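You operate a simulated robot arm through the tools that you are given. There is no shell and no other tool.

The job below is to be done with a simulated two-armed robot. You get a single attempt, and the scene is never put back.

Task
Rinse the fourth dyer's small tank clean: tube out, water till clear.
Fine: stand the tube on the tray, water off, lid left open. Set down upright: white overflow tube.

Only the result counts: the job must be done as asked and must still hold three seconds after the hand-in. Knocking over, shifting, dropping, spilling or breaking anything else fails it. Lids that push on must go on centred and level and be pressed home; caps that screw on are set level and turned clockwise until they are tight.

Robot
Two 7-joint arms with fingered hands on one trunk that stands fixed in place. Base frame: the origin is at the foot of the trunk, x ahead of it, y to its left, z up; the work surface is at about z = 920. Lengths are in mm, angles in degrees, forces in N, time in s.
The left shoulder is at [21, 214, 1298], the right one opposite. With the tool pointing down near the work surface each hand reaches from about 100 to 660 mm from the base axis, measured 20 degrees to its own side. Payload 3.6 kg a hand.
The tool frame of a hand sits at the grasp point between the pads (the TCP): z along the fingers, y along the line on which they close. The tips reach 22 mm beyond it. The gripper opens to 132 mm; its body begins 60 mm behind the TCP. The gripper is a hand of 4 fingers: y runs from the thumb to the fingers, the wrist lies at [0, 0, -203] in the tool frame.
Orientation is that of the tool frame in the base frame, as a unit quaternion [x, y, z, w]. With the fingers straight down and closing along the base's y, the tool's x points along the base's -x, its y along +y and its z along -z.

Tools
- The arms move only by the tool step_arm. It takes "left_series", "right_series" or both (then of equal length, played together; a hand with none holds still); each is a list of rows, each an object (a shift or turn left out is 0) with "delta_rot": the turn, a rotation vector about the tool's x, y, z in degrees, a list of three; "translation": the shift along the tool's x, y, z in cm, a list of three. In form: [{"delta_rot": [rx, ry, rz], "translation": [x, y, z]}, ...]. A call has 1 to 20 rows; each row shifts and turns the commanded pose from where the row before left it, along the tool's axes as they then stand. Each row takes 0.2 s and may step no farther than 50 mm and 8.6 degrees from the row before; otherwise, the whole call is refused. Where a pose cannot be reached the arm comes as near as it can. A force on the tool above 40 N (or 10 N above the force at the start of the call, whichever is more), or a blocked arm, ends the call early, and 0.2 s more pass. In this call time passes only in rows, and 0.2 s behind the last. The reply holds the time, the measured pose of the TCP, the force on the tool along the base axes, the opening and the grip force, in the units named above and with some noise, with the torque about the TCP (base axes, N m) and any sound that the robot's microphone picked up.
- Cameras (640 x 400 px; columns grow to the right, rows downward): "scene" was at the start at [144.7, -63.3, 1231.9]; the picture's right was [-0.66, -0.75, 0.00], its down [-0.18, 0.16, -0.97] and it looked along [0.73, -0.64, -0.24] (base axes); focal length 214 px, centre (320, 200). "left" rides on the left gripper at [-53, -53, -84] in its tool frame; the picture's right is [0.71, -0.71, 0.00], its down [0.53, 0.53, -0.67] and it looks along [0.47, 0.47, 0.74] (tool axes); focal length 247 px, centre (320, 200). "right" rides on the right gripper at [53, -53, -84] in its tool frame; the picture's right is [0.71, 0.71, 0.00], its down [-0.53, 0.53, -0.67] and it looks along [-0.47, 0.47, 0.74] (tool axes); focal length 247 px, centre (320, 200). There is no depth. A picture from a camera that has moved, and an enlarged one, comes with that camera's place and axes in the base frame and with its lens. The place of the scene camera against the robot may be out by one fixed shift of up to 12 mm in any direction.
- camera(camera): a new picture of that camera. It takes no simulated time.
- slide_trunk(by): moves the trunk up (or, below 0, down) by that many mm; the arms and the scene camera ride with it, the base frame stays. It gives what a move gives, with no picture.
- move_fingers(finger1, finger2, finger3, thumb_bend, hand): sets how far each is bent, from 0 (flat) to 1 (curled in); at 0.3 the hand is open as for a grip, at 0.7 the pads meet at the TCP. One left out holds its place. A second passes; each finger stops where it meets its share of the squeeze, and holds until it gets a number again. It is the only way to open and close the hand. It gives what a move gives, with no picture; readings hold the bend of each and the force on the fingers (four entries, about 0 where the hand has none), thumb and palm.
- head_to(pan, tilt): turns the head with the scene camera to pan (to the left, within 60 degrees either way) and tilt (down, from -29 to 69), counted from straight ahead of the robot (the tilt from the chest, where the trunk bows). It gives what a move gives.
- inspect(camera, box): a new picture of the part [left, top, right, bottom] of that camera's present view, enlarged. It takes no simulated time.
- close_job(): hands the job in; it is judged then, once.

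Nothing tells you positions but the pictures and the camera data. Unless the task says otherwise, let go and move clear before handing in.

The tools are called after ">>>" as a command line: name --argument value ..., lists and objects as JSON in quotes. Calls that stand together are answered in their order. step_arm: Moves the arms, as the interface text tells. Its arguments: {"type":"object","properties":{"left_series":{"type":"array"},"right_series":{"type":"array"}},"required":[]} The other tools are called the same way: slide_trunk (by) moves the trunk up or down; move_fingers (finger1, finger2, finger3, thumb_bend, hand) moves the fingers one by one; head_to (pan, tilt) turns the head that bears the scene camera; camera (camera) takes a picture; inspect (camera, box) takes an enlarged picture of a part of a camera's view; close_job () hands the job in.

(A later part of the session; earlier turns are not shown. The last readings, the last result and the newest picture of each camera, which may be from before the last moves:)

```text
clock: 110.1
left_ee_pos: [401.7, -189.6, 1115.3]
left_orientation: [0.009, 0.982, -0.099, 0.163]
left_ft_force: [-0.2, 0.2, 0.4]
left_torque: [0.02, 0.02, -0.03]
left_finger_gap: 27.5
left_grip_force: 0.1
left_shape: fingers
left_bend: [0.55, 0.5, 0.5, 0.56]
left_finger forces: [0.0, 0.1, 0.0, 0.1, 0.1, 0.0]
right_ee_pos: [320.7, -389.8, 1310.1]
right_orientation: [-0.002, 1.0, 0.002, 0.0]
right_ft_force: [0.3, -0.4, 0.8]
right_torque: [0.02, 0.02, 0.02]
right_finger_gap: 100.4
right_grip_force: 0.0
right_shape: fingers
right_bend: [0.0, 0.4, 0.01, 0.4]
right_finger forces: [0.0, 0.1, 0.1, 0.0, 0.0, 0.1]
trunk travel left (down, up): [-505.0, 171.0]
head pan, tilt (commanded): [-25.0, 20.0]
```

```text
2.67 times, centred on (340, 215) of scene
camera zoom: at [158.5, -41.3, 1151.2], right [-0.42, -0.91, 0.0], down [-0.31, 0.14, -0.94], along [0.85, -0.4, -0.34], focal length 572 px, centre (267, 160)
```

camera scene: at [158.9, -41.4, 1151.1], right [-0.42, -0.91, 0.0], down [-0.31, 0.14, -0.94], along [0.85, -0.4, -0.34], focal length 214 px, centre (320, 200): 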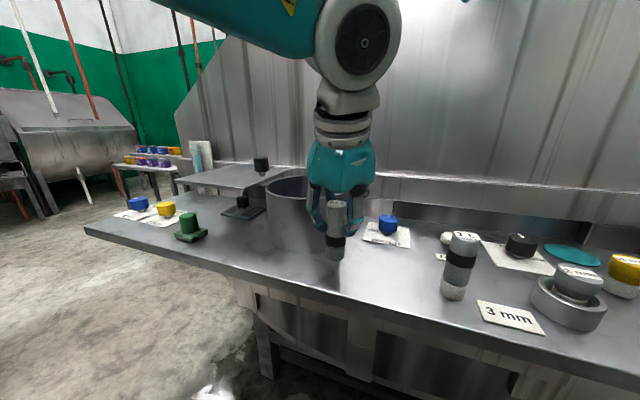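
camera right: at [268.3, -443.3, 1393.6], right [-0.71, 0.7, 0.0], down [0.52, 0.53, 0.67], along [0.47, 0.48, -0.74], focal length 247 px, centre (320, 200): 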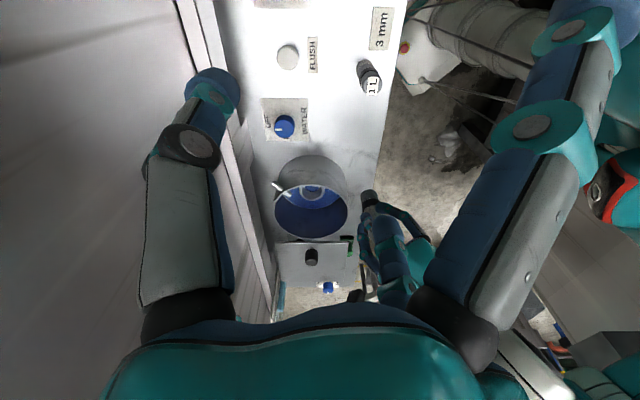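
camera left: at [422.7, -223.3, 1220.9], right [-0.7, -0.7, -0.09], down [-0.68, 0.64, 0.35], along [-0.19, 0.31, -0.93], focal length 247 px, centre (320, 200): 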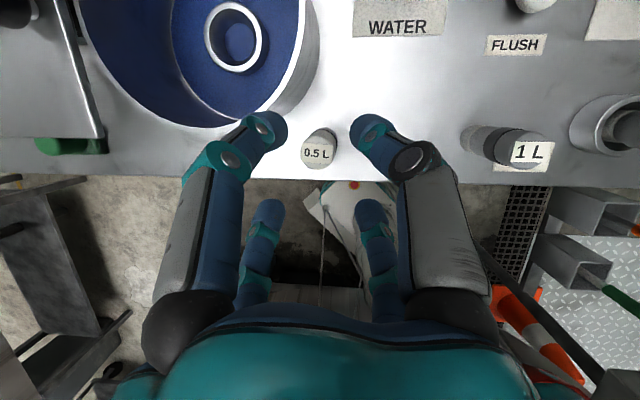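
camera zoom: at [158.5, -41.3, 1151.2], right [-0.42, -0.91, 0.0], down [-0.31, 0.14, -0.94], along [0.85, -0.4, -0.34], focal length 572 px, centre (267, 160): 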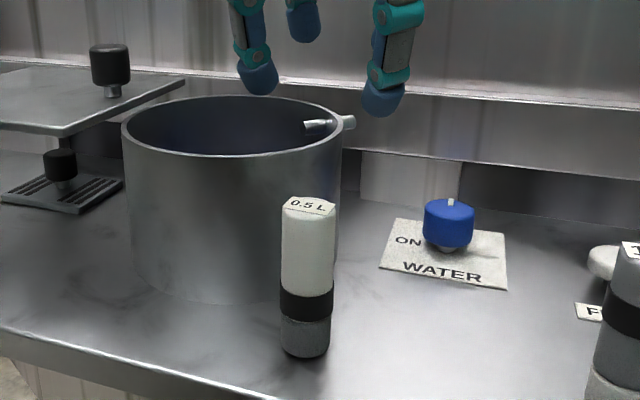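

The white tube stands upright on the tray, clear of everything. Next is the water: I'll move the left hand up as an overhead viewer of the tank and measure the WATER knob with the right camera.

>>> step_arm --left_series '[{"translation": [-1.3, -0.8, -3.7]}, {"translation": [-1.3, -0.8, -3.7]}, {"translation": [-3.0, 2.6, 0]}, {"translation": [-3.0, 2.6, 0]}, {"translation": [-3.0, 2.6, 0]}]'

>>> camera --camera "left"

>>> inspect --camera "right" --box '[240, 80, 340, 160]'

```text
clock: 111.3
left_ee_pos: [488.4, -118.2, 1213.4]
left_orientation: [0.016, 0.981, -0.101, 0.168]
left_ft_force: [0.2, -0.3, -0.1]
left_torque: [0.02, 0.03, -0.03]
left_finger_gap: 27.3
left_grip_force: 0.1
left_shape: fingers
left_bend: [0.55, 0.5, 0.5, 0.56]
left_finger forces: [0.0, 0.0, 0.0, 0.0, 0.0, 0.1]
right_ee_pos: [321.4, -389.7, 1309.2]
right_orientation: [-0.003, 1.0, 0.001, 0.0]
right_ft_force: [0.0, 0.1, 0.0]
right_torque: [0.01, 0.02, 0.02]
right_finger_gap: 99.9
right_grip_force: 0.2
right_shape: fingers
right_bend: [0.0, 0.4, 0.01, 0.4]
right_finger forces: [0.1, 0.0, 0.0, 0.0, 0.0, 0.0]
trunk travel left (down, up): [-505.0, 171.0]
head pan, tilt (commanded): [-25.0, 20.0]
```

```text
taken
camera left: at [506.7, -152.8, 1320.1], right [-0.71, -0.69, -0.1], down [-0.68, 0.65, 0.34], along [-0.17, 0.31, -0.93], focal length 247 px, centre (320, 200)
```

left: 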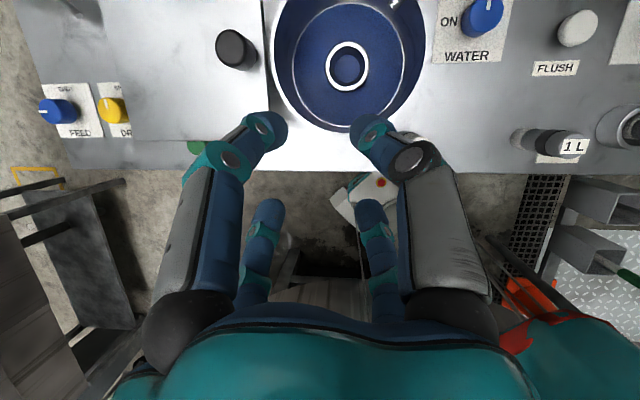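

```text
5.00 times, centred on (290, 120) of right
camera zoom: at [268.2, -443.2, 1393.6], right [-0.71, 0.7, 0.0], down [0.52, 0.53, 0.67], along [0.47, 0.48, -0.74], focal length 1235 px, centre (470, 600)
```

zoom: 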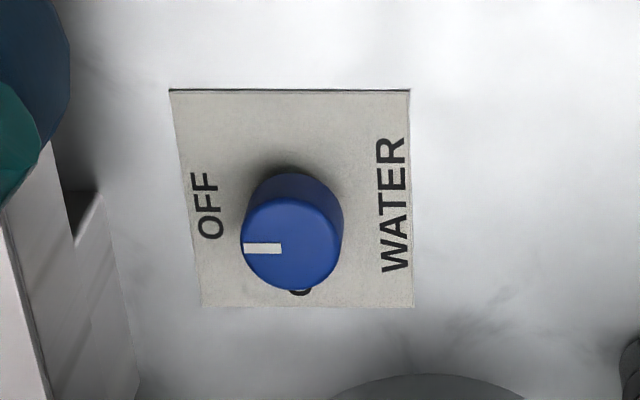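

The knob measures about 37 mm across, centred near (s 89, n 569), with its top at z≈960. To reach it with the hand upright I need a lower trunk, so I'll first pull the left hand back clear of the tank.

>>> inspect --camera "left" --box '[250, 0, 450, 140]'

>>> step_arm --left_series '[{"translation": [1.17, 2.65, -2.6]}, {"translation": [1.17, 2.65, -2.6]}, {"translation": [1.17, 2.65, -2.6]}, {"translation": [1.17, 2.65, -2.6]}]'

>>> slide_trunk --by -120

```text
2.86 times, centred on (350, 70) of left
camera zoom: at [506.7, -152.8, 1320.1], right [-0.71, -0.69, -0.1], down [-0.68, 0.65, 0.34], along [-0.17, 0.31, -0.93], focal length 706 px, centre (234, 571)
```

zoom: 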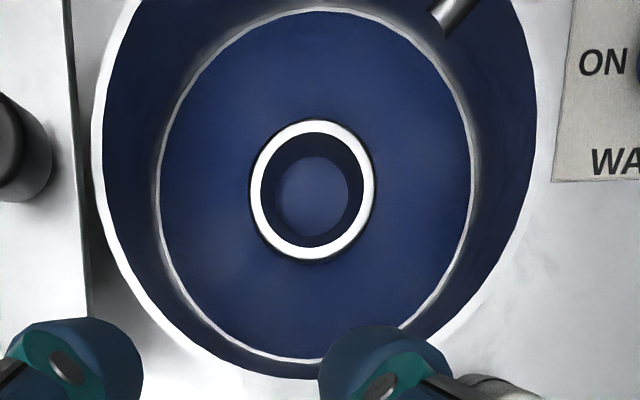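

```text
clock: 112.3
left_ee_pos: [413.6, 7.2, 1270.0]
left_orientation: [0.014, 0.981, -0.1, 0.167]
left_ft_force: [0.6, -0.3, -0.2]
left_torque: [-0.01, -0.03, 0.0]
left_finger_gap: 27.0
left_grip_force: 0.1
left_shape: fingers
left_bend: [0.55, 0.5, 0.5, 0.56]
left_finger forces: [0.1, 0.0, 0.0, 0.0, 0.1, 0.1]
right_ee_pos: [320.4, -389.2, 1310.4]
right_orientation: [-0.002, 1.0, 0.001, 0.0]
right_ft_force: [-0.3, 0.2, -1.2]
right_torque: [0.01, 0.01, 0.02]
right_finger_gap: 100.2
right_grip_force: 0.1
right_shape: fingers
right_bend: [0.0, 0.4, 0.01, 0.4]
right_finger forces: [0.0, 0.1, 0.0, 0.1, 0.0, 0.1]
trunk travel left (down, up): [-505.0, 171.0]
head pan, tilt (commanded): [-25.0, 20.0]
```

```text
clock: 113.8
left_ee_pos: [414.0, 7.2, 1153.1]
left_orientation: [0.015, 0.981, -0.1, 0.167]
left_ft_force: [-0.1, 0.5, 0.3]
left_torque: [0.02, 0.01, -0.02]
left_finger_gap: 27.2
left_grip_force: 0.0
left_shape: fingers
left_bend: [0.55, 0.5, 0.5, 0.56]
left_finger forces: [0.0, 0.1, 0.1, 0.0, 0.0, 0.1]
right_ee_pos: [325.5, -392.5, 1188.5]
right_orientation: [-0.003, 1.0, 0.001, 0.001]
right_ft_force: [0.2, -0.2, -0.4]
right_torque: [-0.02, 0.03, -0.01]
right_finger_gap: 100.2
right_grip_force: 0.0
right_shape: fingers
right_bend: [0.0, 0.4, 0.01, 0.4]
right_finger forces: [0.1, 0.0, 0.0, 0.0, 0.0, 0.0]
trunk travel left (down, up): [-385.0, 291.0]
head pan, tilt (commanded): [-25.0, 20.0]
```

Baseline colour noted: the tank interior and drain well are blue. Now I'll set the right fingers half-open, turn the hand 45° so there's room for a quarter turn back, and move it above the WATER knob.

>>> move_fingers --hand "right" --finger1 0.45 --finger2 0.45 --finger3 0.45 --thumb_bend 0.45

>>> step_arm --right_series '[{"delta_rot": [0, 0, 7.5]}, {"delta_rot": [0, 0, 7.5]}, {"delta_rot": [0, 0, 7.5]}, {"delta_rot": [0, 0, 7.5]}, {"delta_rot": [0, 0, 7.5]}, {"delta_rot": [0, 0, 7.5]}, {"translation": [-1.53, 3.4, 0]}, {"translation": [-1.53, 3.4, 0]}, {"translation": [-1.53, 3.4, 0]}, {"translation": [-1.53, 3.4, 0]}]'

>>> camera --camera "right"

```text
clock: 114.8
left_ee_pos: [414.6, 7.8, 1153.2]
left_orientation: [0.014, 0.981, -0.099, 0.168]
left_ft_force: [0.0, 0.5, 0.0]
left_torque: [0.02, -0.06, 0.03]
left_finger_gap: 27.3
left_grip_force: 0.1
left_shape: fingers
left_bend: [0.55, 0.5, 0.5, 0.56]
left_finger forces: [0.0, 0.0, 0.0, 0.0, 0.1, 0.1]
right_ee_pos: [325.6, -391.5, 1189.2]
right_orientation: [-0.002, 1.0, 0.001, 0.0]
right_ft_force: [-0.3, 0.3, -0.4]
right_torque: [0.01, 0.0, 0.0]
right_finger_gap: 53.1
right_grip_force: 0.0
right_shape: fingers
right_bend: [0.45, 0.45, 0.45, 0.45]
right_finger forces: [0.0, 0.0, 0.0, 0.0, 0.0, 0.1]
trunk travel left (down, up): [-385.0, 291.0]
head pan, tilt (commanded): [-25.0, 20.0]
```

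```text
clock: 117.0
left_ee_pos: [416.5, 7.2, 1153.3]
left_orientation: [0.015, 0.981, -0.1, 0.167]
left_ft_force: [0.1, 0.0, 0.2]
left_torque: [-0.02, 0.02, 0.01]
left_finger_gap: 27.1
left_grip_force: 0.0
left_shape: fingers
left_bend: [0.55, 0.5, 0.5, 0.56]
left_finger forces: [0.0, 0.1, 0.1, 0.0, 0.0, 0.0]
right_ee_pos: [453.0, -345.8, 1186.2]
right_orientation: [0.379, 0.925, -0.002, -0.001]
right_ft_force: [1.0, 0.2, -0.3]
right_torque: [0.0, -0.05, 0.01]
right_finger_gap: 52.9
right_grip_force: 0.0
right_shape: fingers
right_bend: [0.45, 0.45, 0.45, 0.45]
right_finger forces: [0.0, 0.0, 0.0, 0.0, 0.0, 0.0]
right hand out of reach, approached as far as the arm can: row 10
trunk travel left (down, up): [-385.0, 291.0]
head pan, tilt (commanded): [-25.0, 20.0]
```

```text
taken
camera right: at [376.9, -345.2, 1271.5], right [-0.01, 1.0, 0.0], down [0.75, 0.01, 0.66], along [0.66, 0.0, -0.75], focal length 247 px, centre (320, 200)
```

right: 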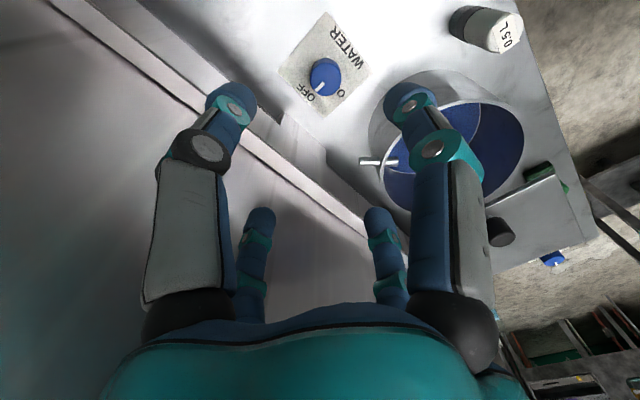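

Upright reach falls about 12 mm short of the knob, so I'll add a 14° tilt toward the knob and come down along that axis to just above it.

>>> step_arm --right_series '[{"delta_rot": [-7, 0, 0]}, {"delta_rot": [-7, 0, 0]}, {"translation": [-0.08, -1.08, 3.62]}, {"translation": [-0.08, -1.08, 3.62]}, {"translation": [-0.08, -1.08, 3.62]}]'

>>> camera --camera "right"

>>> camera --camera "scene"

```text
clock: 118.2
left_ee_pos: [415.1, 7.5, 1153.6]
left_orientation: [0.015, 0.981, -0.1, 0.167]
left_ft_force: [1.1, 0.4, 0.1]
left_torque: [0.01, -0.02, -0.02]
left_finger_gap: 27.5
left_grip_force: 0.1
left_shape: fingers
left_bend: [0.55, 0.5, 0.5, 0.56]
left_finger forces: [0.0, 0.0, 0.0, 0.0, 0.0, 0.1]
right_ee_pos: [455.0, -348.5, 1075.6]
right_orientation: [0.378, 0.917, 0.115, 0.046]
right_ft_force: [-0.3, 0.3, 0.3]
right_torque: [0.01, -0.02, -0.03]
right_finger_gap: 53.2
right_grip_force: 0.0
right_shape: fingers
right_bend: [0.45, 0.45, 0.45, 0.45]
right_finger forces: [0.0, 0.1, 0.1, 0.1, 0.0, 0.1]
trunk travel left (down, up): [-385.0, 291.0]
head pan, tilt (commanded): [-25.0, 20.0]
```

```text
taken
camera right: at [364.9, -362.5, 1143.7], right [-0.02, 0.98, 0.18], down [0.62, -0.13, 0.78], along [0.79, 0.12, -0.61], focal length 247 px, centre (320, 200)
```

right: 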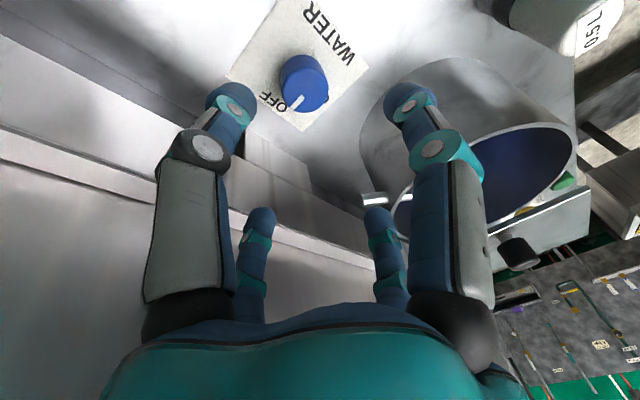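

```text
taken
camera scene: at [160.5, -41.1, 1028.5], right [-0.42, -0.91, 0.0], down [-0.31, 0.14, -0.94], along [0.85, -0.4, -0.34], focal length 214 px, centre (320, 200)
```

scene: 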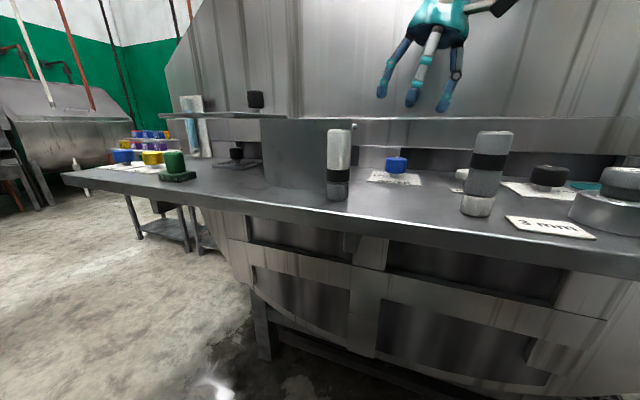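

The knob reads at about (s 90, n 566). I'll go down 85 mm of the remaining 113 mm and re-check centring.

>>> step_arm --right_series '[{"translation": [0.03, -0.35, 2.81]}, {"translation": [0.03, -0.35, 2.81]}, {"translation": [0.03, -0.35, 2.81]}]'

>>> camera --camera "right"

>>> inspect --camera "scene" --box '[340, 90, 470, 210]'

```text
clock: 119.0
left_ee_pos: [416.1, 6.4, 1152.5]
left_orientation: [0.014, 0.981, -0.099, 0.167]
left_ft_force: [0.1, -0.3, -0.2]
left_torque: [0.0, 0.02, -0.02]
left_finger_gap: 27.1
left_grip_force: 0.0
left_shape: fingers
left_bend: [0.55, 0.5, 0.5, 0.56]
left_finger forces: [0.0, 0.1, 0.0, 0.0, 0.0, 0.1]
right_ee_pos: [458.4, -339.5, 991.6]
right_orientation: [0.377, 0.918, 0.114, 0.044]
right_ft_force: [0.8, 0.4, 0.9]
right_torque: [-0.03, -0.02, 0.02]
right_finger_gap: 52.6
right_grip_force: 0.1
right_shape: fingers
right_bend: [0.45, 0.45, 0.45, 0.45]
right_finger forces: [0.0, 0.0, 0.0, 0.0, 0.0, 0.0]
trunk travel left (down, up): [-385.0, 291.0]
head pan, tilt (commanded): [-25.0, 20.0]
```

```text
taken
camera right: at [369.2, -353.7, 1060.3], right [-0.02, 0.98, 0.17], down [0.62, -0.12, 0.77], along [0.78, 0.12, -0.61], focal length 247 px, centre (320, 200)
```

right: 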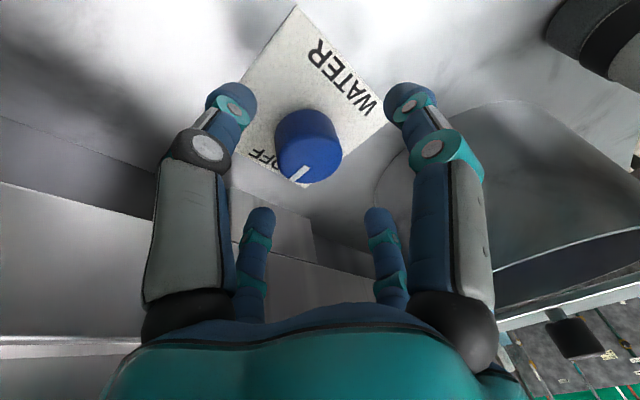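

```text
3.33 times, centred on (405, 150) of scene
camera zoom: at [160.5, -41.5, 1028.5], right [-0.42, -0.91, 0.0], down [-0.31, 0.14, -0.94], along [0.85, -0.4, -0.34], focal length 715 px, centre (37, 367)
```

zoom: 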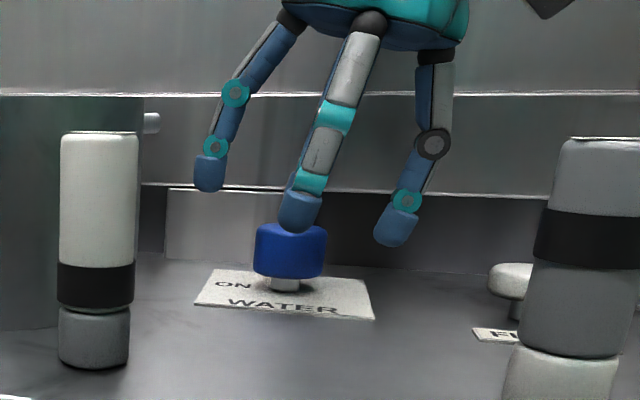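

The hand needs only a 3–4 mm sideways correction. I'll make it, go down the last 29 mm and close all four fingers on the knob.

>>> step_arm --right_series '[{"translation": [-0.36, -0.3, 1.45]}, {"translation": [0, 0, 1.4]}]'

>>> camera --camera "right"

>>> inspect --camera "scene" --box '[340, 90, 470, 210]'

```text
clock: 119.6
left_ee_pos: [414.5, 7.8, 1153.4]
left_orientation: [0.014, 0.981, -0.1, 0.167]
left_ft_force: [-0.9, -0.6, -0.1]
left_torque: [-0.02, -0.03, 0.0]
left_finger_gap: 27.2
left_grip_force: 0.1
left_shape: fingers
left_bend: [0.55, 0.5, 0.5, 0.56]
left_finger forces: [0.1, 0.0, 0.0, 0.1, 0.0, 0.0]
right_ee_pos: [460.7, -338.7, 962.2]
right_orientation: [0.377, 0.918, 0.113, 0.046]
right_ft_force: [0.0, -1.0, 0.3]
right_torque: [0.01, 0.01, -0.01]
right_finger_gap: 53.1
right_grip_force: 0.0
right_shape: fingers
right_bend: [0.45, 0.45, 0.45, 0.45]
right_finger forces: [0.1, 0.1, 0.0, 0.0, 0.0, 0.0]
trunk travel left (down, up): [-385.0, 291.0]
head pan, tilt (commanded): [-25.0, 20.0]
```

```text
taken
camera right: at [372.4, -351.3, 1032.5], right [-0.02, 0.98, 0.17], down [0.62, -0.12, 0.78], along [0.78, 0.12, -0.61], focal length 247 px, centre (320, 200)
```

right: 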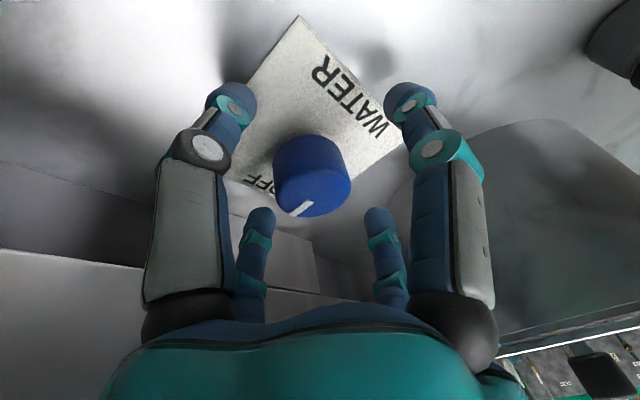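

```text
3.33 times, centred on (405, 150) of scene
camera zoom: at [160.1, -41.3, 1028.6], right [-0.42, -0.91, 0.0], down [-0.31, 0.14, -0.94], along [0.85, -0.4, -0.34], focal length 715 px, centre (37, 367)
```

zoom: 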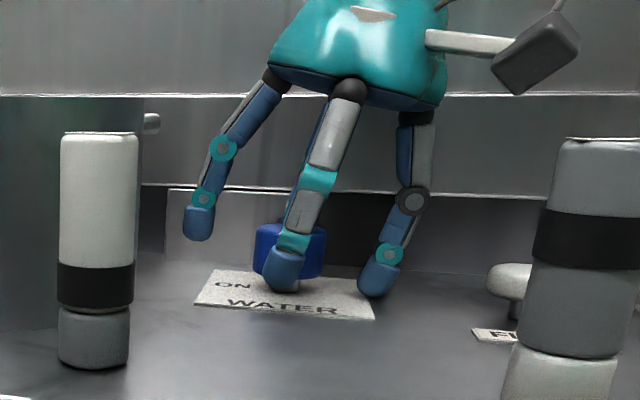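

The knob is centred between the fingers. I'll close on it.

>>> move_fingers --hand "right" --finger1 0.75 --finger2 0.75 --finger3 0.75 --thumb_bend 0.75

>>> camera --camera "right"

>>> inspect --camera "scene" --box '[340, 90, 470, 210]'

```text
clock: 120.6
left_ee_pos: [414.2, 6.6, 1153.5]
left_orientation: [0.015, 0.981, -0.1, 0.167]
left_ft_force: [0.6, -0.1, 0.1]
left_torque: [-0.01, 0.0, -0.03]
left_finger_gap: 27.2
left_grip_force: 0.2
left_shape: fingers
left_bend: [0.55, 0.5, 0.5, 0.56]
left_finger forces: [0.0, 0.0, 0.0, 0.1, 0.0, 0.0]
right_ee_pos: [461.5, -339.1, 964.0]
right_orientation: [0.378, 0.918, 0.112, 0.045]
right_ft_force: [-2.6, -3.1, -2.5]
right_torque: [-0.17, 0.15, -0.02]
right_finger_gap: 15.1
right_grip_force: 22.6
right_shape: fingers
right_bend: [0.63, 0.61, 0.58, 0.61]
right_finger forces: [8.3, 8.3, 10.7, 0.0, 17.7, 0.0]
trunk travel left (down, up): [-385.0, 291.0]
head pan, tilt (commanded): [-25.0, 20.0]
```

```text
taken
camera right: at [372.0, -351.8, 1032.4], right [-0.02, 0.98, 0.17], down [0.62, -0.12, 0.77], along [0.78, 0.12, -0.61], focal length 247 px, centre (320, 200)
```

right: 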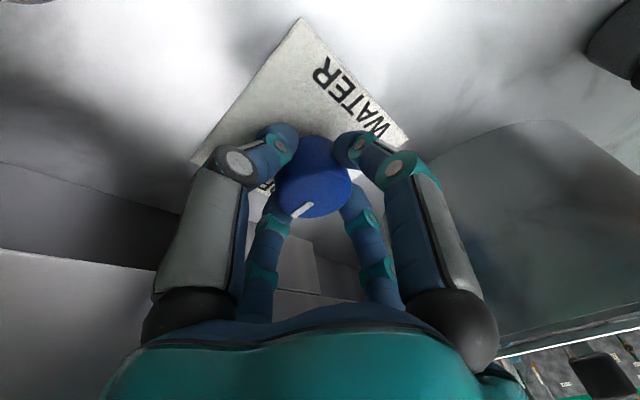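

```text
3.33 times, centred on (405, 150) of scene
camera zoom: at [159.9, -41.6, 1028.6], right [-0.42, -0.91, 0.0], down [-0.31, 0.14, -0.94], along [0.85, -0.4, -0.34], focal length 715 px, centre (37, 367)
```

zoom: 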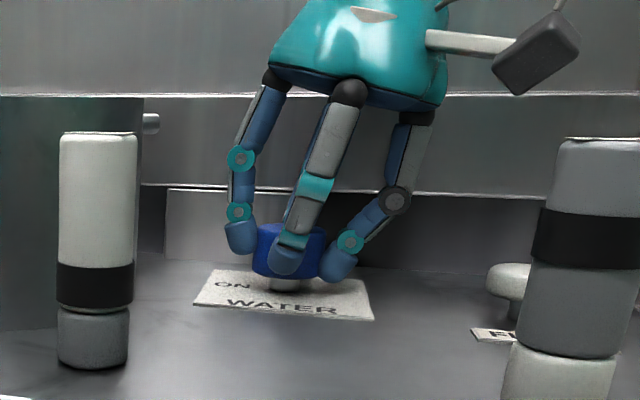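

All four fingers grip the knob firmly. I'll turn counter-clockwise (OFF toward ON) by about 20° and check that the pointer follows.

>>> step_arm --right_series '[{"delta_rot": [0, 0, -5]}, {"delta_rot": [0, 0, -5]}, {"delta_rot": [0, 0, -5]}, {"delta_rot": [0, 0, -5]}]'

>>> camera --camera "right"

```text
clock: 121.6
left_ee_pos: [413.9, 6.7, 1153.7]
left_orientation: [0.015, 0.981, -0.101, 0.168]
left_ft_force: [-0.5, 0.1, 0.2]
left_torque: [0.0, 0.01, 0.03]
left_finger_gap: 27.3
left_grip_force: 0.1
left_shape: fingers
left_bend: [0.55, 0.5, 0.5, 0.56]
left_finger forces: [0.0, 0.1, 0.1, 0.1, 0.1, 0.0]
right_ee_pos: [459.9, -338.9, 963.6]
right_orientation: [0.212, 0.97, 0.104, 0.064]
right_ft_force: [-9.4, -2.7, -2.5]
right_torque: [-0.08, 0.46, -0.03]
right_finger_gap: 15.2
right_grip_force: 23.6
right_shape: fingers
right_bend: [0.62, 0.61, 0.58, 0.61]
right_finger forces: [10.3, 8.4, 8.8, 0.0, 20.0, 0.1]
trunk travel left (down, up): [-385.0, 291.0]
head pan, tilt (commanded): [-25.0, 20.0]
```

```text
taken
camera right: at [375.9, -378.2, 1028.4], right [-0.36, 0.93, 0.11], down [0.57, 0.13, 0.81], along [0.74, 0.35, -0.58], focal length 247 px, centre (320, 200)
```

right: 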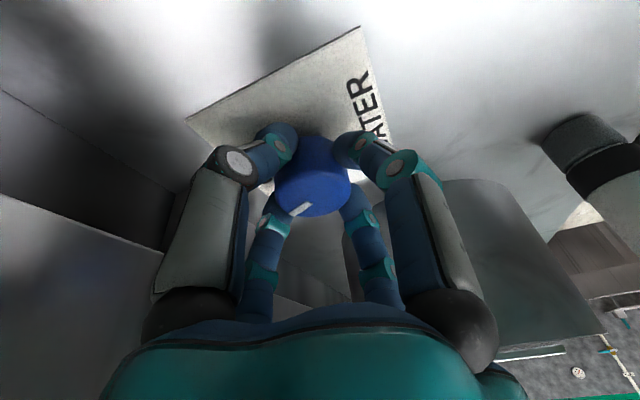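

The pointer turns with the hand. I'll continue the quarter turn in stages.

>>> step_arm --right_series '[{"delta_rot": [0, 0, -5]}, {"delta_rot": [0, 0, -5]}, {"delta_rot": [0, 0, -5]}, {"delta_rot": [0, 0, -5]}, {"delta_rot": [0, 0, -5]}, {"delta_rot": [0, 0, -5]}]'

>>> camera --camera "right"

```text
clock: 123.0
left_ee_pos: [412.8, 6.6, 1153.8]
left_orientation: [0.014, 0.981, -0.1, 0.168]
left_ft_force: [0.5, 0.0, -0.3]
left_torque: [0.04, -0.02, -0.02]
left_finger_gap: 27.3
left_grip_force: 0.0
left_shape: fingers
left_bend: [0.55, 0.5, 0.5, 0.56]
left_finger forces: [0.0, 0.0, 0.0, 0.0, 0.0, 0.0]
right_ee_pos: [458.2, -341.0, 963.9]
right_orientation: [-0.046, 0.992, 0.084, 0.087]
right_ft_force: [-14.2, -10.2, -1.8]
right_torque: [-0.1, 0.67, -0.06]
right_finger_gap: 15.7
right_grip_force: 25.7
right_shape: fingers
right_bend: [0.62, 0.62, 0.58, 0.6]
right_finger forces: [13.2, 9.4, 8.6, 0.0, 19.6, 0.1]
trunk travel left (down, up): [-385.0, 291.0]
head pan, tilt (commanded): [-25.0, 20.0]
```

```text
taken
camera right: at [397.6, -411.3, 1026.3], right [-0.77, 0.64, -0.02], down [0.35, 0.44, 0.83], along [0.54, 0.63, -0.56], focal length 247 px, centre (320, 200)
```

right: 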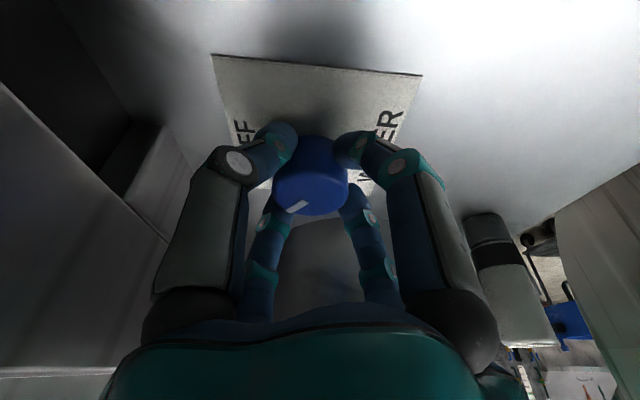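

It's about 50° round, with some side load building up. I'll relieve that with a small shift and continue turning.

>>> step_arm --right_series '[{"translation": [0.23, -0.19, 0], "delta_rot": [0, 0, -5]}, {"delta_rot": [0, 0, -5]}, {"delta_rot": [0, 0, -5]}, {"delta_rot": [0, 0, -5]}]'

>>> camera --camera "right"

>>> inspect --camera "scene" --box '[240, 90, 470, 210]'

```text
clock: 124.0
left_ee_pos: [414.5, 5.5, 1153.5]
left_orientation: [0.014, 0.981, -0.1, 0.168]
left_ft_force: [0.6, -0.1, -0.3]
left_torque: [-0.03, 0.01, -0.01]
left_finger_gap: 27.3
left_grip_force: 0.0
left_shape: fingers
left_bend: [0.55, 0.5, 0.5, 0.56]
left_finger forces: [0.0, 0.0, 0.1, 0.1, 0.0, 0.0]
right_ee_pos: [457.6, -342.4, 962.1]
right_orientation: [-0.217, 0.968, 0.067, 0.103]
right_ft_force: [-8.5, -13.4, 1.1]
right_torque: [-0.17, 0.67, -0.09]
right_finger_gap: 15.2
right_grip_force: 26.2
right_shape: fingers
right_bend: [0.61, 0.62, 0.58, 0.6]
right_finger forces: [15.3, 10.2, 8.6, 0.1, 17.4, 0.1]
trunk travel left (down, up): [-385.0, 291.0]
head pan, tilt (commanded): [-25.0, 20.0]
```

```text
taken
camera right: at [419.1, -425.8, 1027.0], right [-0.93, 0.35, -0.1], down [0.12, 0.57, 0.81], along [0.34, 0.75, -0.57], focal length 247 px, centre (320, 200)
```

right: 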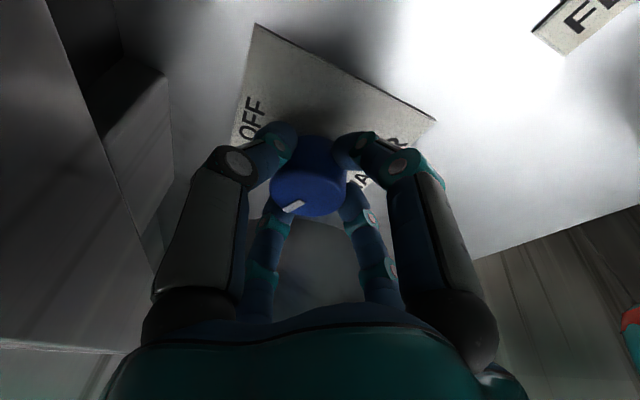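

```text
2.78 times, centred on (355, 150) of scene
camera zoom: at [159.0, -42.6, 1028.7], right [-0.42, -0.91, 0.0], down [-0.31, 0.15, -0.94], along [0.85, -0.4, -0.34], focal length 597 px, centre (223, 339)
```

zoom: 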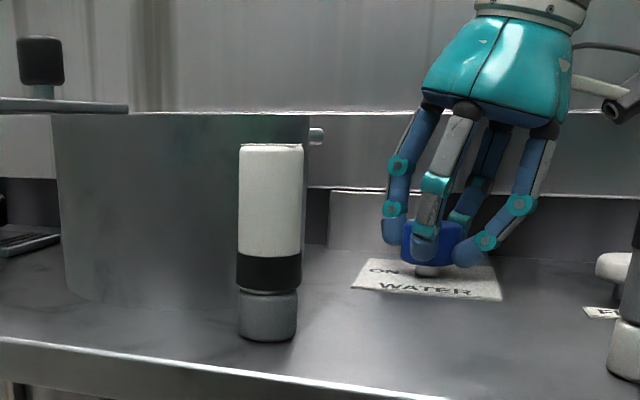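

About 70° done, with slight slip. I'll finish the turn and then look at the pointer.

>>> step_arm --right_series '[{"translation": [0.2, -0.12, 0], "delta_rot": [0, 0, -5]}, {"delta_rot": [0, 0, -5]}, {"delta_rot": [0, 0, -5]}, {"delta_rot": [0, 0, -5]}]'

>>> camera --camera "right"

>>> inspect --camera "right" --box '[220, 100, 420, 230]'

```text
clock: 125.0
left_ee_pos: [414.1, 5.4, 1153.0]
left_orientation: [0.015, 0.981, -0.1, 0.168]
left_ft_force: [0.1, 1.0, -0.5]
left_torque: [0.01, -0.02, 0.01]
left_finger_gap: 27.1
left_grip_force: 0.0
left_shape: fingers
left_bend: [0.55, 0.5, 0.5, 0.56]
left_finger forces: [0.1, 0.1, 0.0, 0.1, 0.1, 0.0]
right_ee_pos: [458.1, -344.3, 962.1]
right_orientation: [-0.384, 0.915, 0.049, 0.114]
right_ft_force: [-4.5, -10.5, 2.8]
right_torque: [-0.18, 0.57, -0.13]
right_finger_gap: 14.9
right_grip_force: 25.8
right_shape: fingers
right_bend: [0.61, 0.62, 0.58, 0.6]
right_finger forces: [16.3, 11.2, 9.4, 0.0, 15.6, 0.0]
trunk travel left (down, up): [-385.0, 291.0]
head pan, tilt (commanded): [-25.0, 20.0]
```

```text
taken
camera right: at [444.3, -432.6, 1030.1], right [-0.98, 0.01, -0.17], down [-0.13, 0.61, 0.78], along [0.11, 0.79, -0.6], focal length 247 px, centre (320, 200)
```

right: 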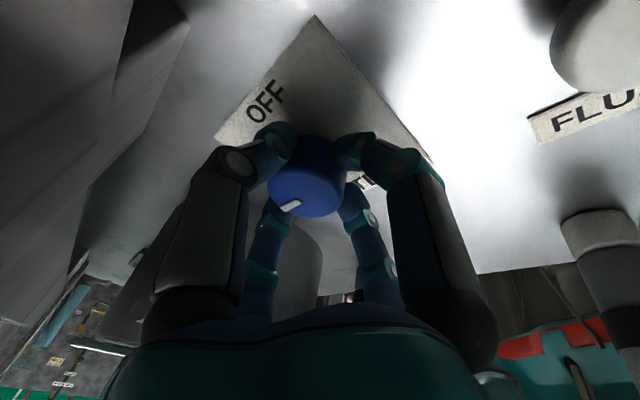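

```text
3.08 times, centred on (320, 165) of right
camera zoom: at [444.3, -432.6, 1030.1], right [-0.98, 0.01, -0.17], down [-0.13, 0.61, 0.78], along [0.11, 0.79, -0.6], focal length 760 px, centre (320, 308)
```

zoom: 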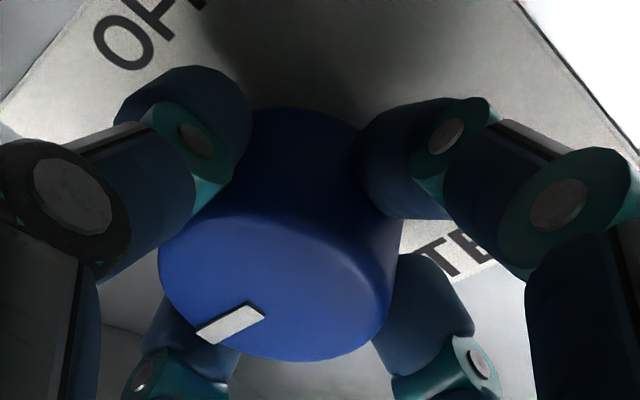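

The hand has turned a full quarter and the pointer is about at ON. I'll check the tank with the left camera to see whether water is running.

>>> camera --camera "left"

>>> inspect --camera "scene" --box '[240, 90, 470, 210]'

```text
taken
camera left: at [432.9, -28.0, 1259.7], right [-0.71, -0.7, -0.1], down [-0.68, 0.65, 0.34], along [-0.17, 0.31, -0.93], focal length 247 px, centre (320, 200)
```

left: 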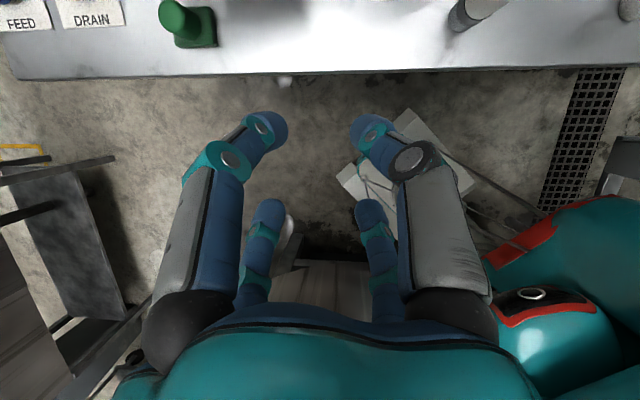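

```text
2.78 times, centred on (355, 150) of scene
camera zoom: at [159.5, -42.2, 1028.7], right [-0.42, -0.91, 0.0], down [-0.31, 0.15, -0.94], along [0.85, -0.4, -0.34], focal length 597 px, centre (223, 339)
```

zoom: 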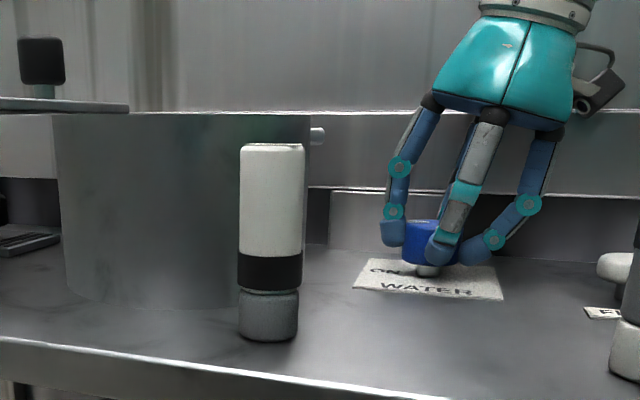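

I can't see into the tank from here. I'll raise and tilt the left hand so its camera looks down into it.

>>> step_arm --left_series '[{"translation": [-2.4, -2.05, -1.15]}, {"translation": [-2.4, -2.05, -1.15]}, {"delta_rot": [5.23, -5.23, 0]}, {"delta_rot": [5.23, -5.23, 0]}, {"delta_rot": [5.23, -5.23, 0]}, {"delta_rot": [5.23, -5.23, 0]}, {"delta_rot": [5.23, -5.23, 0]}]'

>>> camera --camera "left"

```text
clock: 126.6
left_ee_pos: [449.3, -29.8, 1196.7]
left_orientation: [0.029, 0.87, -0.318, 0.376]
left_ft_force: [0.2, -0.8, -0.5]
left_torque: [-0.03, 0.01, -0.02]
left_finger_gap: 27.3
left_grip_force: 0.1
left_shape: fingers
left_bend: [0.55, 0.5, 0.5, 0.56]
left_finger forces: [0.0, 0.0, 0.1, 0.1, 0.1, 0.0]
right_ee_pos: [457.2, -344.2, 960.8]
right_orientation: [-0.382, 0.916, 0.048, 0.113]
right_ft_force: [-1.3, -11.0, 5.3]
right_torque: [-0.19, 0.45, -0.18]
right_finger_gap: 14.9
right_grip_force: 26.0
right_shape: fingers
right_bend: [0.61, 0.62, 0.58, 0.6]
right_finger forces: [15.2, 10.3, 9.4, 0.1, 16.6, 0.0]
trunk travel left (down, up): [-385.0, 291.0]
head pan, tilt (commanded): [-25.0, 20.0]
```

```text
taken
camera left: at [417.7, -12.5, 1306.4], right [-0.71, -0.7, -0.1], down [-0.65, 0.7, -0.29], along [0.27, -0.14, -0.95], focal length 247 px, centre (320, 200)
```

left: 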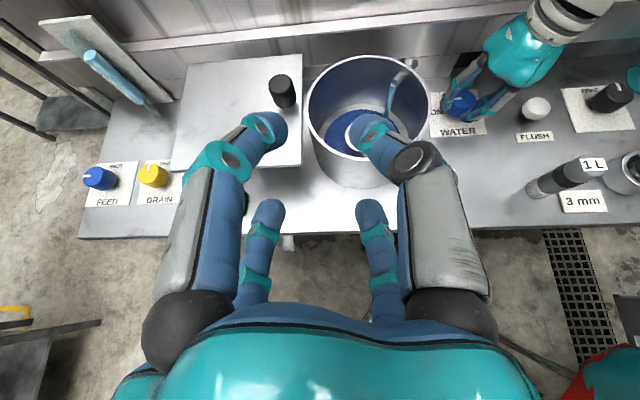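

Water is running from the spout and the tank walls have already turned from blue to steel, while the floor is still blue. I'll zoom in and keep watching.

>>> inspect --camera "left" --box '[290, 40, 450, 200]'

>>> step_arm --left_series '[{"translation": [0.6, -0.6, 0]}, {"translation": [0.6, -0.6, 0]}, {"translation": [0.6, -0.6, 0]}, {}, {}, {}, {}, {}, {}, {}]'

>>> inspect --camera "left" --box '[290, 40, 450, 200]'

```text
2.50 times, centred on (370, 120) of left
camera zoom: at [417.7, -12.5, 1306.4], right [-0.71, -0.7, -0.1], down [-0.65, 0.7, -0.29], along [0.27, -0.14, -0.95], focal length 617 px, centre (195, 400)
```

zoom: 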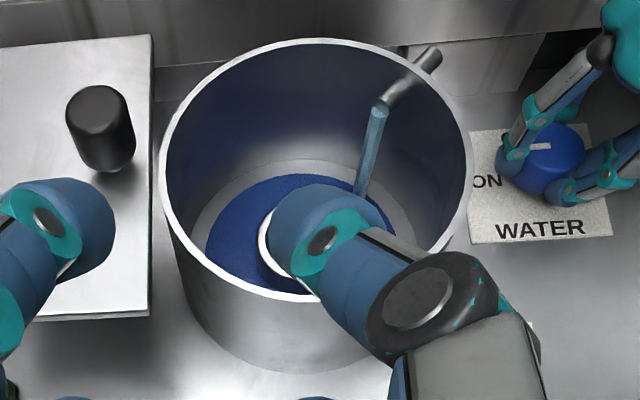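

```text
clock: 128.8
left_ee_pos: [430.6, -47.4, 1195.4]
left_orientation: [0.029, 0.87, -0.317, 0.376]
left_ft_force: [0.3, -0.1, -0.5]
left_torque: [-0.01, 0.01, -0.01]
left_finger_gap: 27.1
left_grip_force: 0.1
left_shape: fingers
left_bend: [0.55, 0.5, 0.5, 0.56]
left_finger forces: [0.1, 0.1, 0.0, 0.0, 0.0, 0.0]
right_ee_pos: [457.6, -343.4, 961.2]
right_orientation: [-0.382, 0.916, 0.049, 0.114]
right_ft_force: [0.2, -11.4, 8.0]
right_torque: [-0.22, 0.41, -0.11]
right_finger_gap: 15.1
right_grip_force: 26.0
right_shape: fingers
right_bend: [0.61, 0.62, 0.58, 0.6]
right_finger forces: [15.1, 10.0, 9.3, 0.0, 17.0, 0.0]
trunk travel left (down, up): [-385.0, 291.0]
head pan, tilt (commanded): [-25.0, 20.0]
```

```text
2.50 times, centred on (370, 120) of left
camera zoom: at [400.1, -30.0, 1303.2], right [-0.71, -0.7, -0.1], down [-0.65, 0.7, -0.29], along [0.27, -0.14, -0.95], focal length 617 px, centre (195, 400)
```

zoom: 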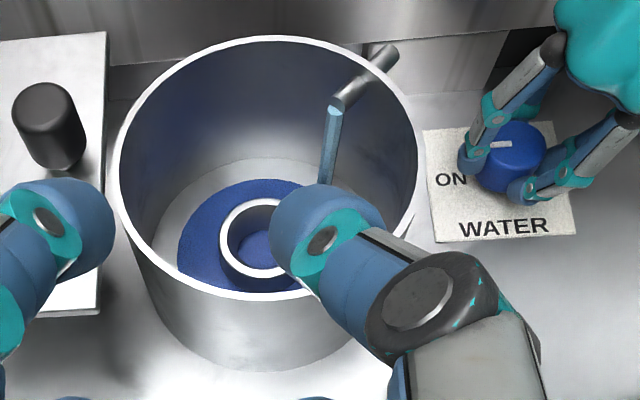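

The pointer is at ON, the water is running and the blue patch on the floor is shrinking. I'll wait and keep checking.

>>> step_arm --left_series '[{}, {}, {}, {}, {}, {}, {}, {}, {}, {}, {}, {}, {}, {}, {}, {}, {}, {}, {}, {}]'

>>> inspect --camera "left" --box '[290, 40, 450, 200]'

```text
clock: 133.0
left_ee_pos: [430.0, -46.3, 1194.6]
left_orientation: [0.03, 0.87, -0.318, 0.375]
left_ft_force: [0.1, -0.1, 1.0]
left_torque: [0.01, 0.0, 0.0]
left_finger_gap: 27.2
left_grip_force: 0.1
left_shape: fingers
left_bend: [0.55, 0.5, 0.5, 0.56]
left_finger forces: [0.1, 0.0, 0.1, 0.0, 0.0, 0.0]
right_ee_pos: [457.4, -344.0, 961.0]
right_orientation: [-0.381, 0.916, 0.049, 0.113]
right_ft_force: [-0.5, -11.5, 7.5]
right_torque: [-0.22, 0.37, -0.16]
right_finger_gap: 15.0
right_grip_force: 26.2
right_shape: fingers
right_bend: [0.61, 0.62, 0.58, 0.6]
right_finger forces: [15.0, 10.0, 9.5, 0.0, 17.1, 0.0]
trunk travel left (down, up): [-385.0, 291.0]
head pan, tilt (commanded): [-25.0, 20.0]
```

```text
2.50 times, centred on (370, 120) of left
camera zoom: at [400.1, -30.0, 1303.1], right [-0.71, -0.7, -0.1], down [-0.65, 0.7, -0.29], along [0.27, -0.14, -0.95], focal length 617 px, centre (195, 400)
```

zoom: 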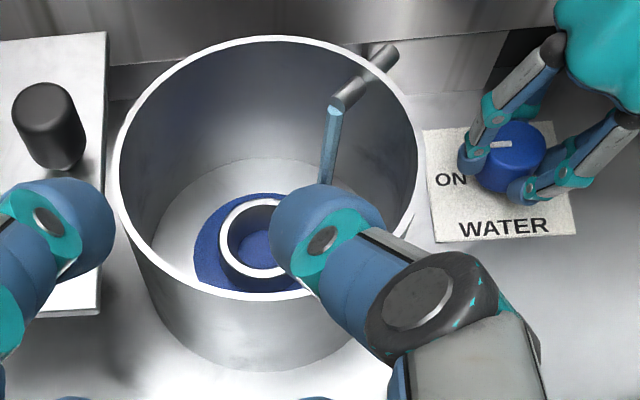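

The blue patch keeps shrinking toward the drain. I'll go on waiting.

>>> step_arm --left_series '[{}, {}, {}, {}, {}, {}, {}, {}, {}, {}, {}, {}, {}, {}, {}, {}, {}, {}, {}, {}]'

>>> step_arm --left_series '[{}, {}, {}, {}, {}, {}, {}, {}, {}, {}, {}, {}, {}, {}, {}, {}, {}, {}, {}, {}]'

>>> inspect --camera "left" --box '[290, 40, 450, 200]'

```text
clock: 137.2
left_ee_pos: [430.7, -46.4, 1194.9]
left_orientation: [0.028, 0.871, -0.317, 0.374]
left_ft_force: [1.7, 0.4, -0.8]
left_torque: [0.0, 0.01, 0.0]
left_finger_gap: 27.2
left_grip_force: 0.0
left_shape: fingers
left_bend: [0.55, 0.5, 0.5, 0.56]
left_finger forces: [0.0, 0.1, 0.0, 0.0, 0.1, 0.1]
right_ee_pos: [457.7, -343.7, 962.1]
right_orientation: [-0.382, 0.916, 0.049, 0.114]
right_ft_force: [-0.3, -11.6, 7.4]
right_torque: [-0.22, 0.36, -0.15]
right_finger_gap: 15.1
right_grip_force: 25.7
right_shape: fingers
right_bend: [0.61, 0.62, 0.58, 0.6]
right_finger forces: [15.0, 10.0, 9.3, 0.1, 17.0, 0.1]
trunk travel left (down, up): [-385.0, 291.0]
head pan, tilt (commanded): [-25.0, 20.0]
```

```text
clock: 141.4
left_ee_pos: [430.7, -46.2, 1195.3]
left_orientation: [0.029, 0.87, -0.318, 0.375]
left_ft_force: [0.0, 0.2, 0.1]
left_torque: [-0.01, 0.0, -0.02]
left_finger_gap: 27.3
left_grip_force: 0.0
left_shape: fingers
left_bend: [0.55, 0.5, 0.5, 0.56]
left_finger forces: [0.0, 0.0, 0.0, 0.0, 0.1, 0.0]
right_ee_pos: [459.1, -344.3, 961.4]
right_orientation: [-0.382, 0.916, 0.049, 0.112]
right_ft_force: [0.0, -11.5, 7.2]
right_torque: [-0.21, 0.35, -0.12]
right_finger_gap: 14.7
right_grip_force: 25.4
right_shape: fingers
right_bend: [0.61, 0.62, 0.58, 0.6]
right_finger forces: [14.8, 10.1, 9.4, 0.0, 17.0, 0.0]
trunk travel left (down, up): [-385.0, 291.0]
head pan, tilt (commanded): [-25.0, 20.0]
```

```text
2.50 times, centred on (370, 120) of left
camera zoom: at [400.1, -30.1, 1303.1], right [-0.71, -0.7, -0.1], down [-0.65, 0.7, -0.29], along [0.27, -0.14, -0.95], focal length 617 px, centre (195, 400)
```

zoom: 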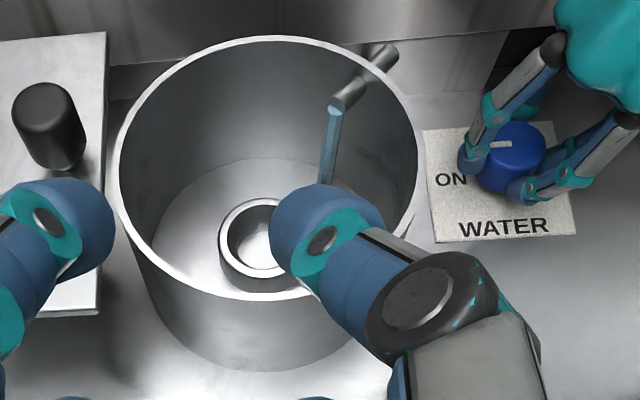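

The blue is gone from everything I can see. I'll let it run a few seconds more while shifting the left camera to see the hidden part of the floor.

>>> step_arm --left_series '[{"translation": [1.4, -1.4, 0]}, {"translation": [1.4, -1.4, 0]}, {"translation": [1.4, -1.4, 0]}, {"translation": [0, 0, -2]}, {}, {}, {}, {}, {}, {}, {}, {}, {}, {}, {}, {}, {}, {}, {}, {}]'

>>> camera --camera "left"

>>> inspect --camera "left" --box '[230, 40, 420, 200]'

```text
clock: 145.6
left_ee_pos: [377.5, -77.6, 1200.4]
left_orientation: [0.029, 0.87, -0.318, 0.375]
left_ft_force: [-0.5, -0.6, 0.3]
left_torque: [0.0, -0.03, -0.01]
left_finger_gap: 27.1
left_grip_force: 0.0
left_shape: fingers
left_bend: [0.55, 0.5, 0.5, 0.56]
left_finger forces: [0.0, 0.0, 0.0, 0.0, 0.0, 0.0]
right_ee_pos: [457.7, -343.6, 961.1]
right_orientation: [-0.382, 0.916, 0.049, 0.113]
right_ft_force: [-0.2, -10.8, 6.2]
right_torque: [-0.2, 0.3, -0.11]
right_finger_gap: 14.8
right_grip_force: 25.5
right_shape: fingers
right_bend: [0.61, 0.62, 0.58, 0.6]
right_finger forces: [14.6, 10.1, 9.5, 0.1, 17.3, 0.0]
trunk travel left (down, up): [-385.0, 291.0]
head pan, tilt (commanded): [-25.0, 20.0]
```

```text
taken
camera left: at [345.5, -60.4, 1309.5], right [-0.71, -0.7, -0.1], down [-0.65, 0.7, -0.29], along [0.27, -0.14, -0.95], focal length 247 px, centre (320, 200)
```

left: 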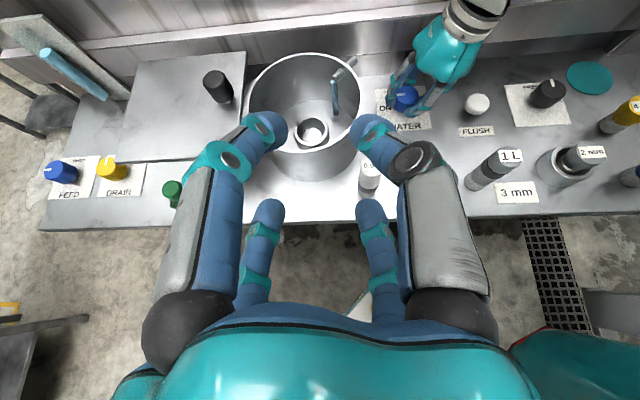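

```text
2.50 times, centred on (325, 120) of left
camera zoom: at [345.5, -60.4, 1309.5], right [-0.71, -0.7, -0.1], down [-0.65, 0.7, -0.29], along [0.27, -0.14, -0.95], focal length 617 px, centre (308, 400)
```

zoom: 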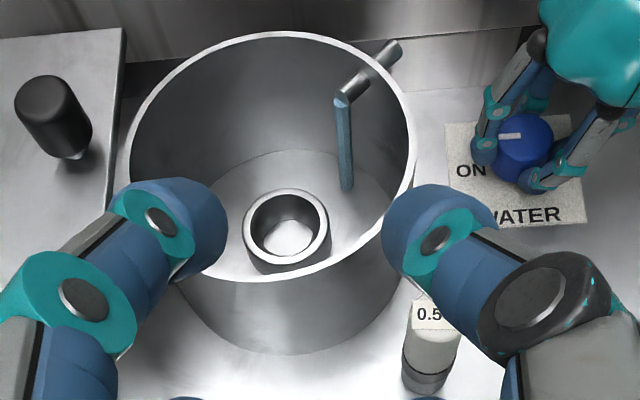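

The tank is clear: bare steel floor and drain, with the white tube standing upright in view. Now I'll turn the water off by rotating the knob back clockwise.

>>> step_arm --right_series '[{"delta_rot": [0, 0, 5]}, {"delta_rot": [0, 0, 5]}, {"delta_rot": [0, 0, 5]}, {"delta_rot": [0, 0, 5]}, {"delta_rot": [0, 0, 5]}, {"delta_rot": [0, 0, 5]}, {"delta_rot": [0, 0, 5]}, {"delta_rot": [0, 0, 5]}, {"delta_rot": [0, 0, 5]}]'

>>> inspect --camera "left" --box '[230, 40, 420, 200]'

```text
clock: 147.6
left_ee_pos: [376.0, -74.5, 1202.0]
left_orientation: [0.028, 0.87, -0.319, 0.375]
left_ft_force: [0.7, -0.7, 0.5]
left_torque: [0.04, 0.02, -0.01]
left_finger_gap: 27.4
left_grip_force: 0.2
left_shape: fingers
left_bend: [0.55, 0.5, 0.5, 0.56]
left_finger forces: [0.0, 0.0, 0.0, 0.0, 0.0, 0.0]
right_ee_pos: [458.9, -341.7, 962.6]
right_orientation: [-0.002, 0.992, 0.089, 0.086]
right_ft_force: [-3.8, 2.3, 10.8]
right_torque: [-0.19, 0.03, 0.03]
right_finger_gap: 14.4
right_grip_force: 25.1
right_shape: fingers
right_bend: [0.62, 0.61, 0.58, 0.62]
right_finger forces: [11.8, 9.0, 11.1, 0.1, 20.0, 0.0]
trunk travel left (down, up): [-385.0, 291.0]
head pan, tilt (commanded): [-25.0, 20.0]
```

```text
2.50 times, centred on (325, 120) of left
camera zoom: at [344.5, -58.4, 1310.0], right [-0.71, -0.7, -0.1], down [-0.65, 0.7, -0.29], along [0.27, -0.14, -0.95], focal length 617 px, centre (308, 400)
```

zoom: 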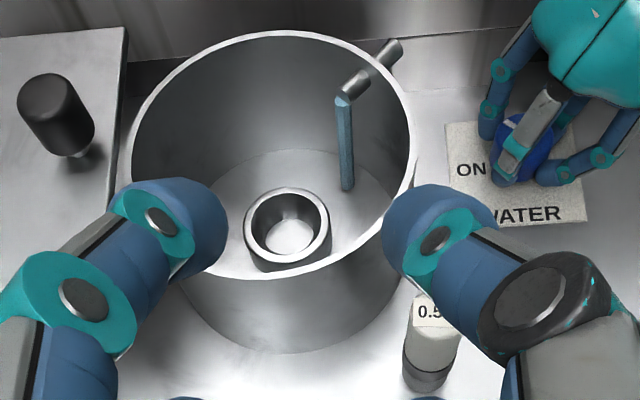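

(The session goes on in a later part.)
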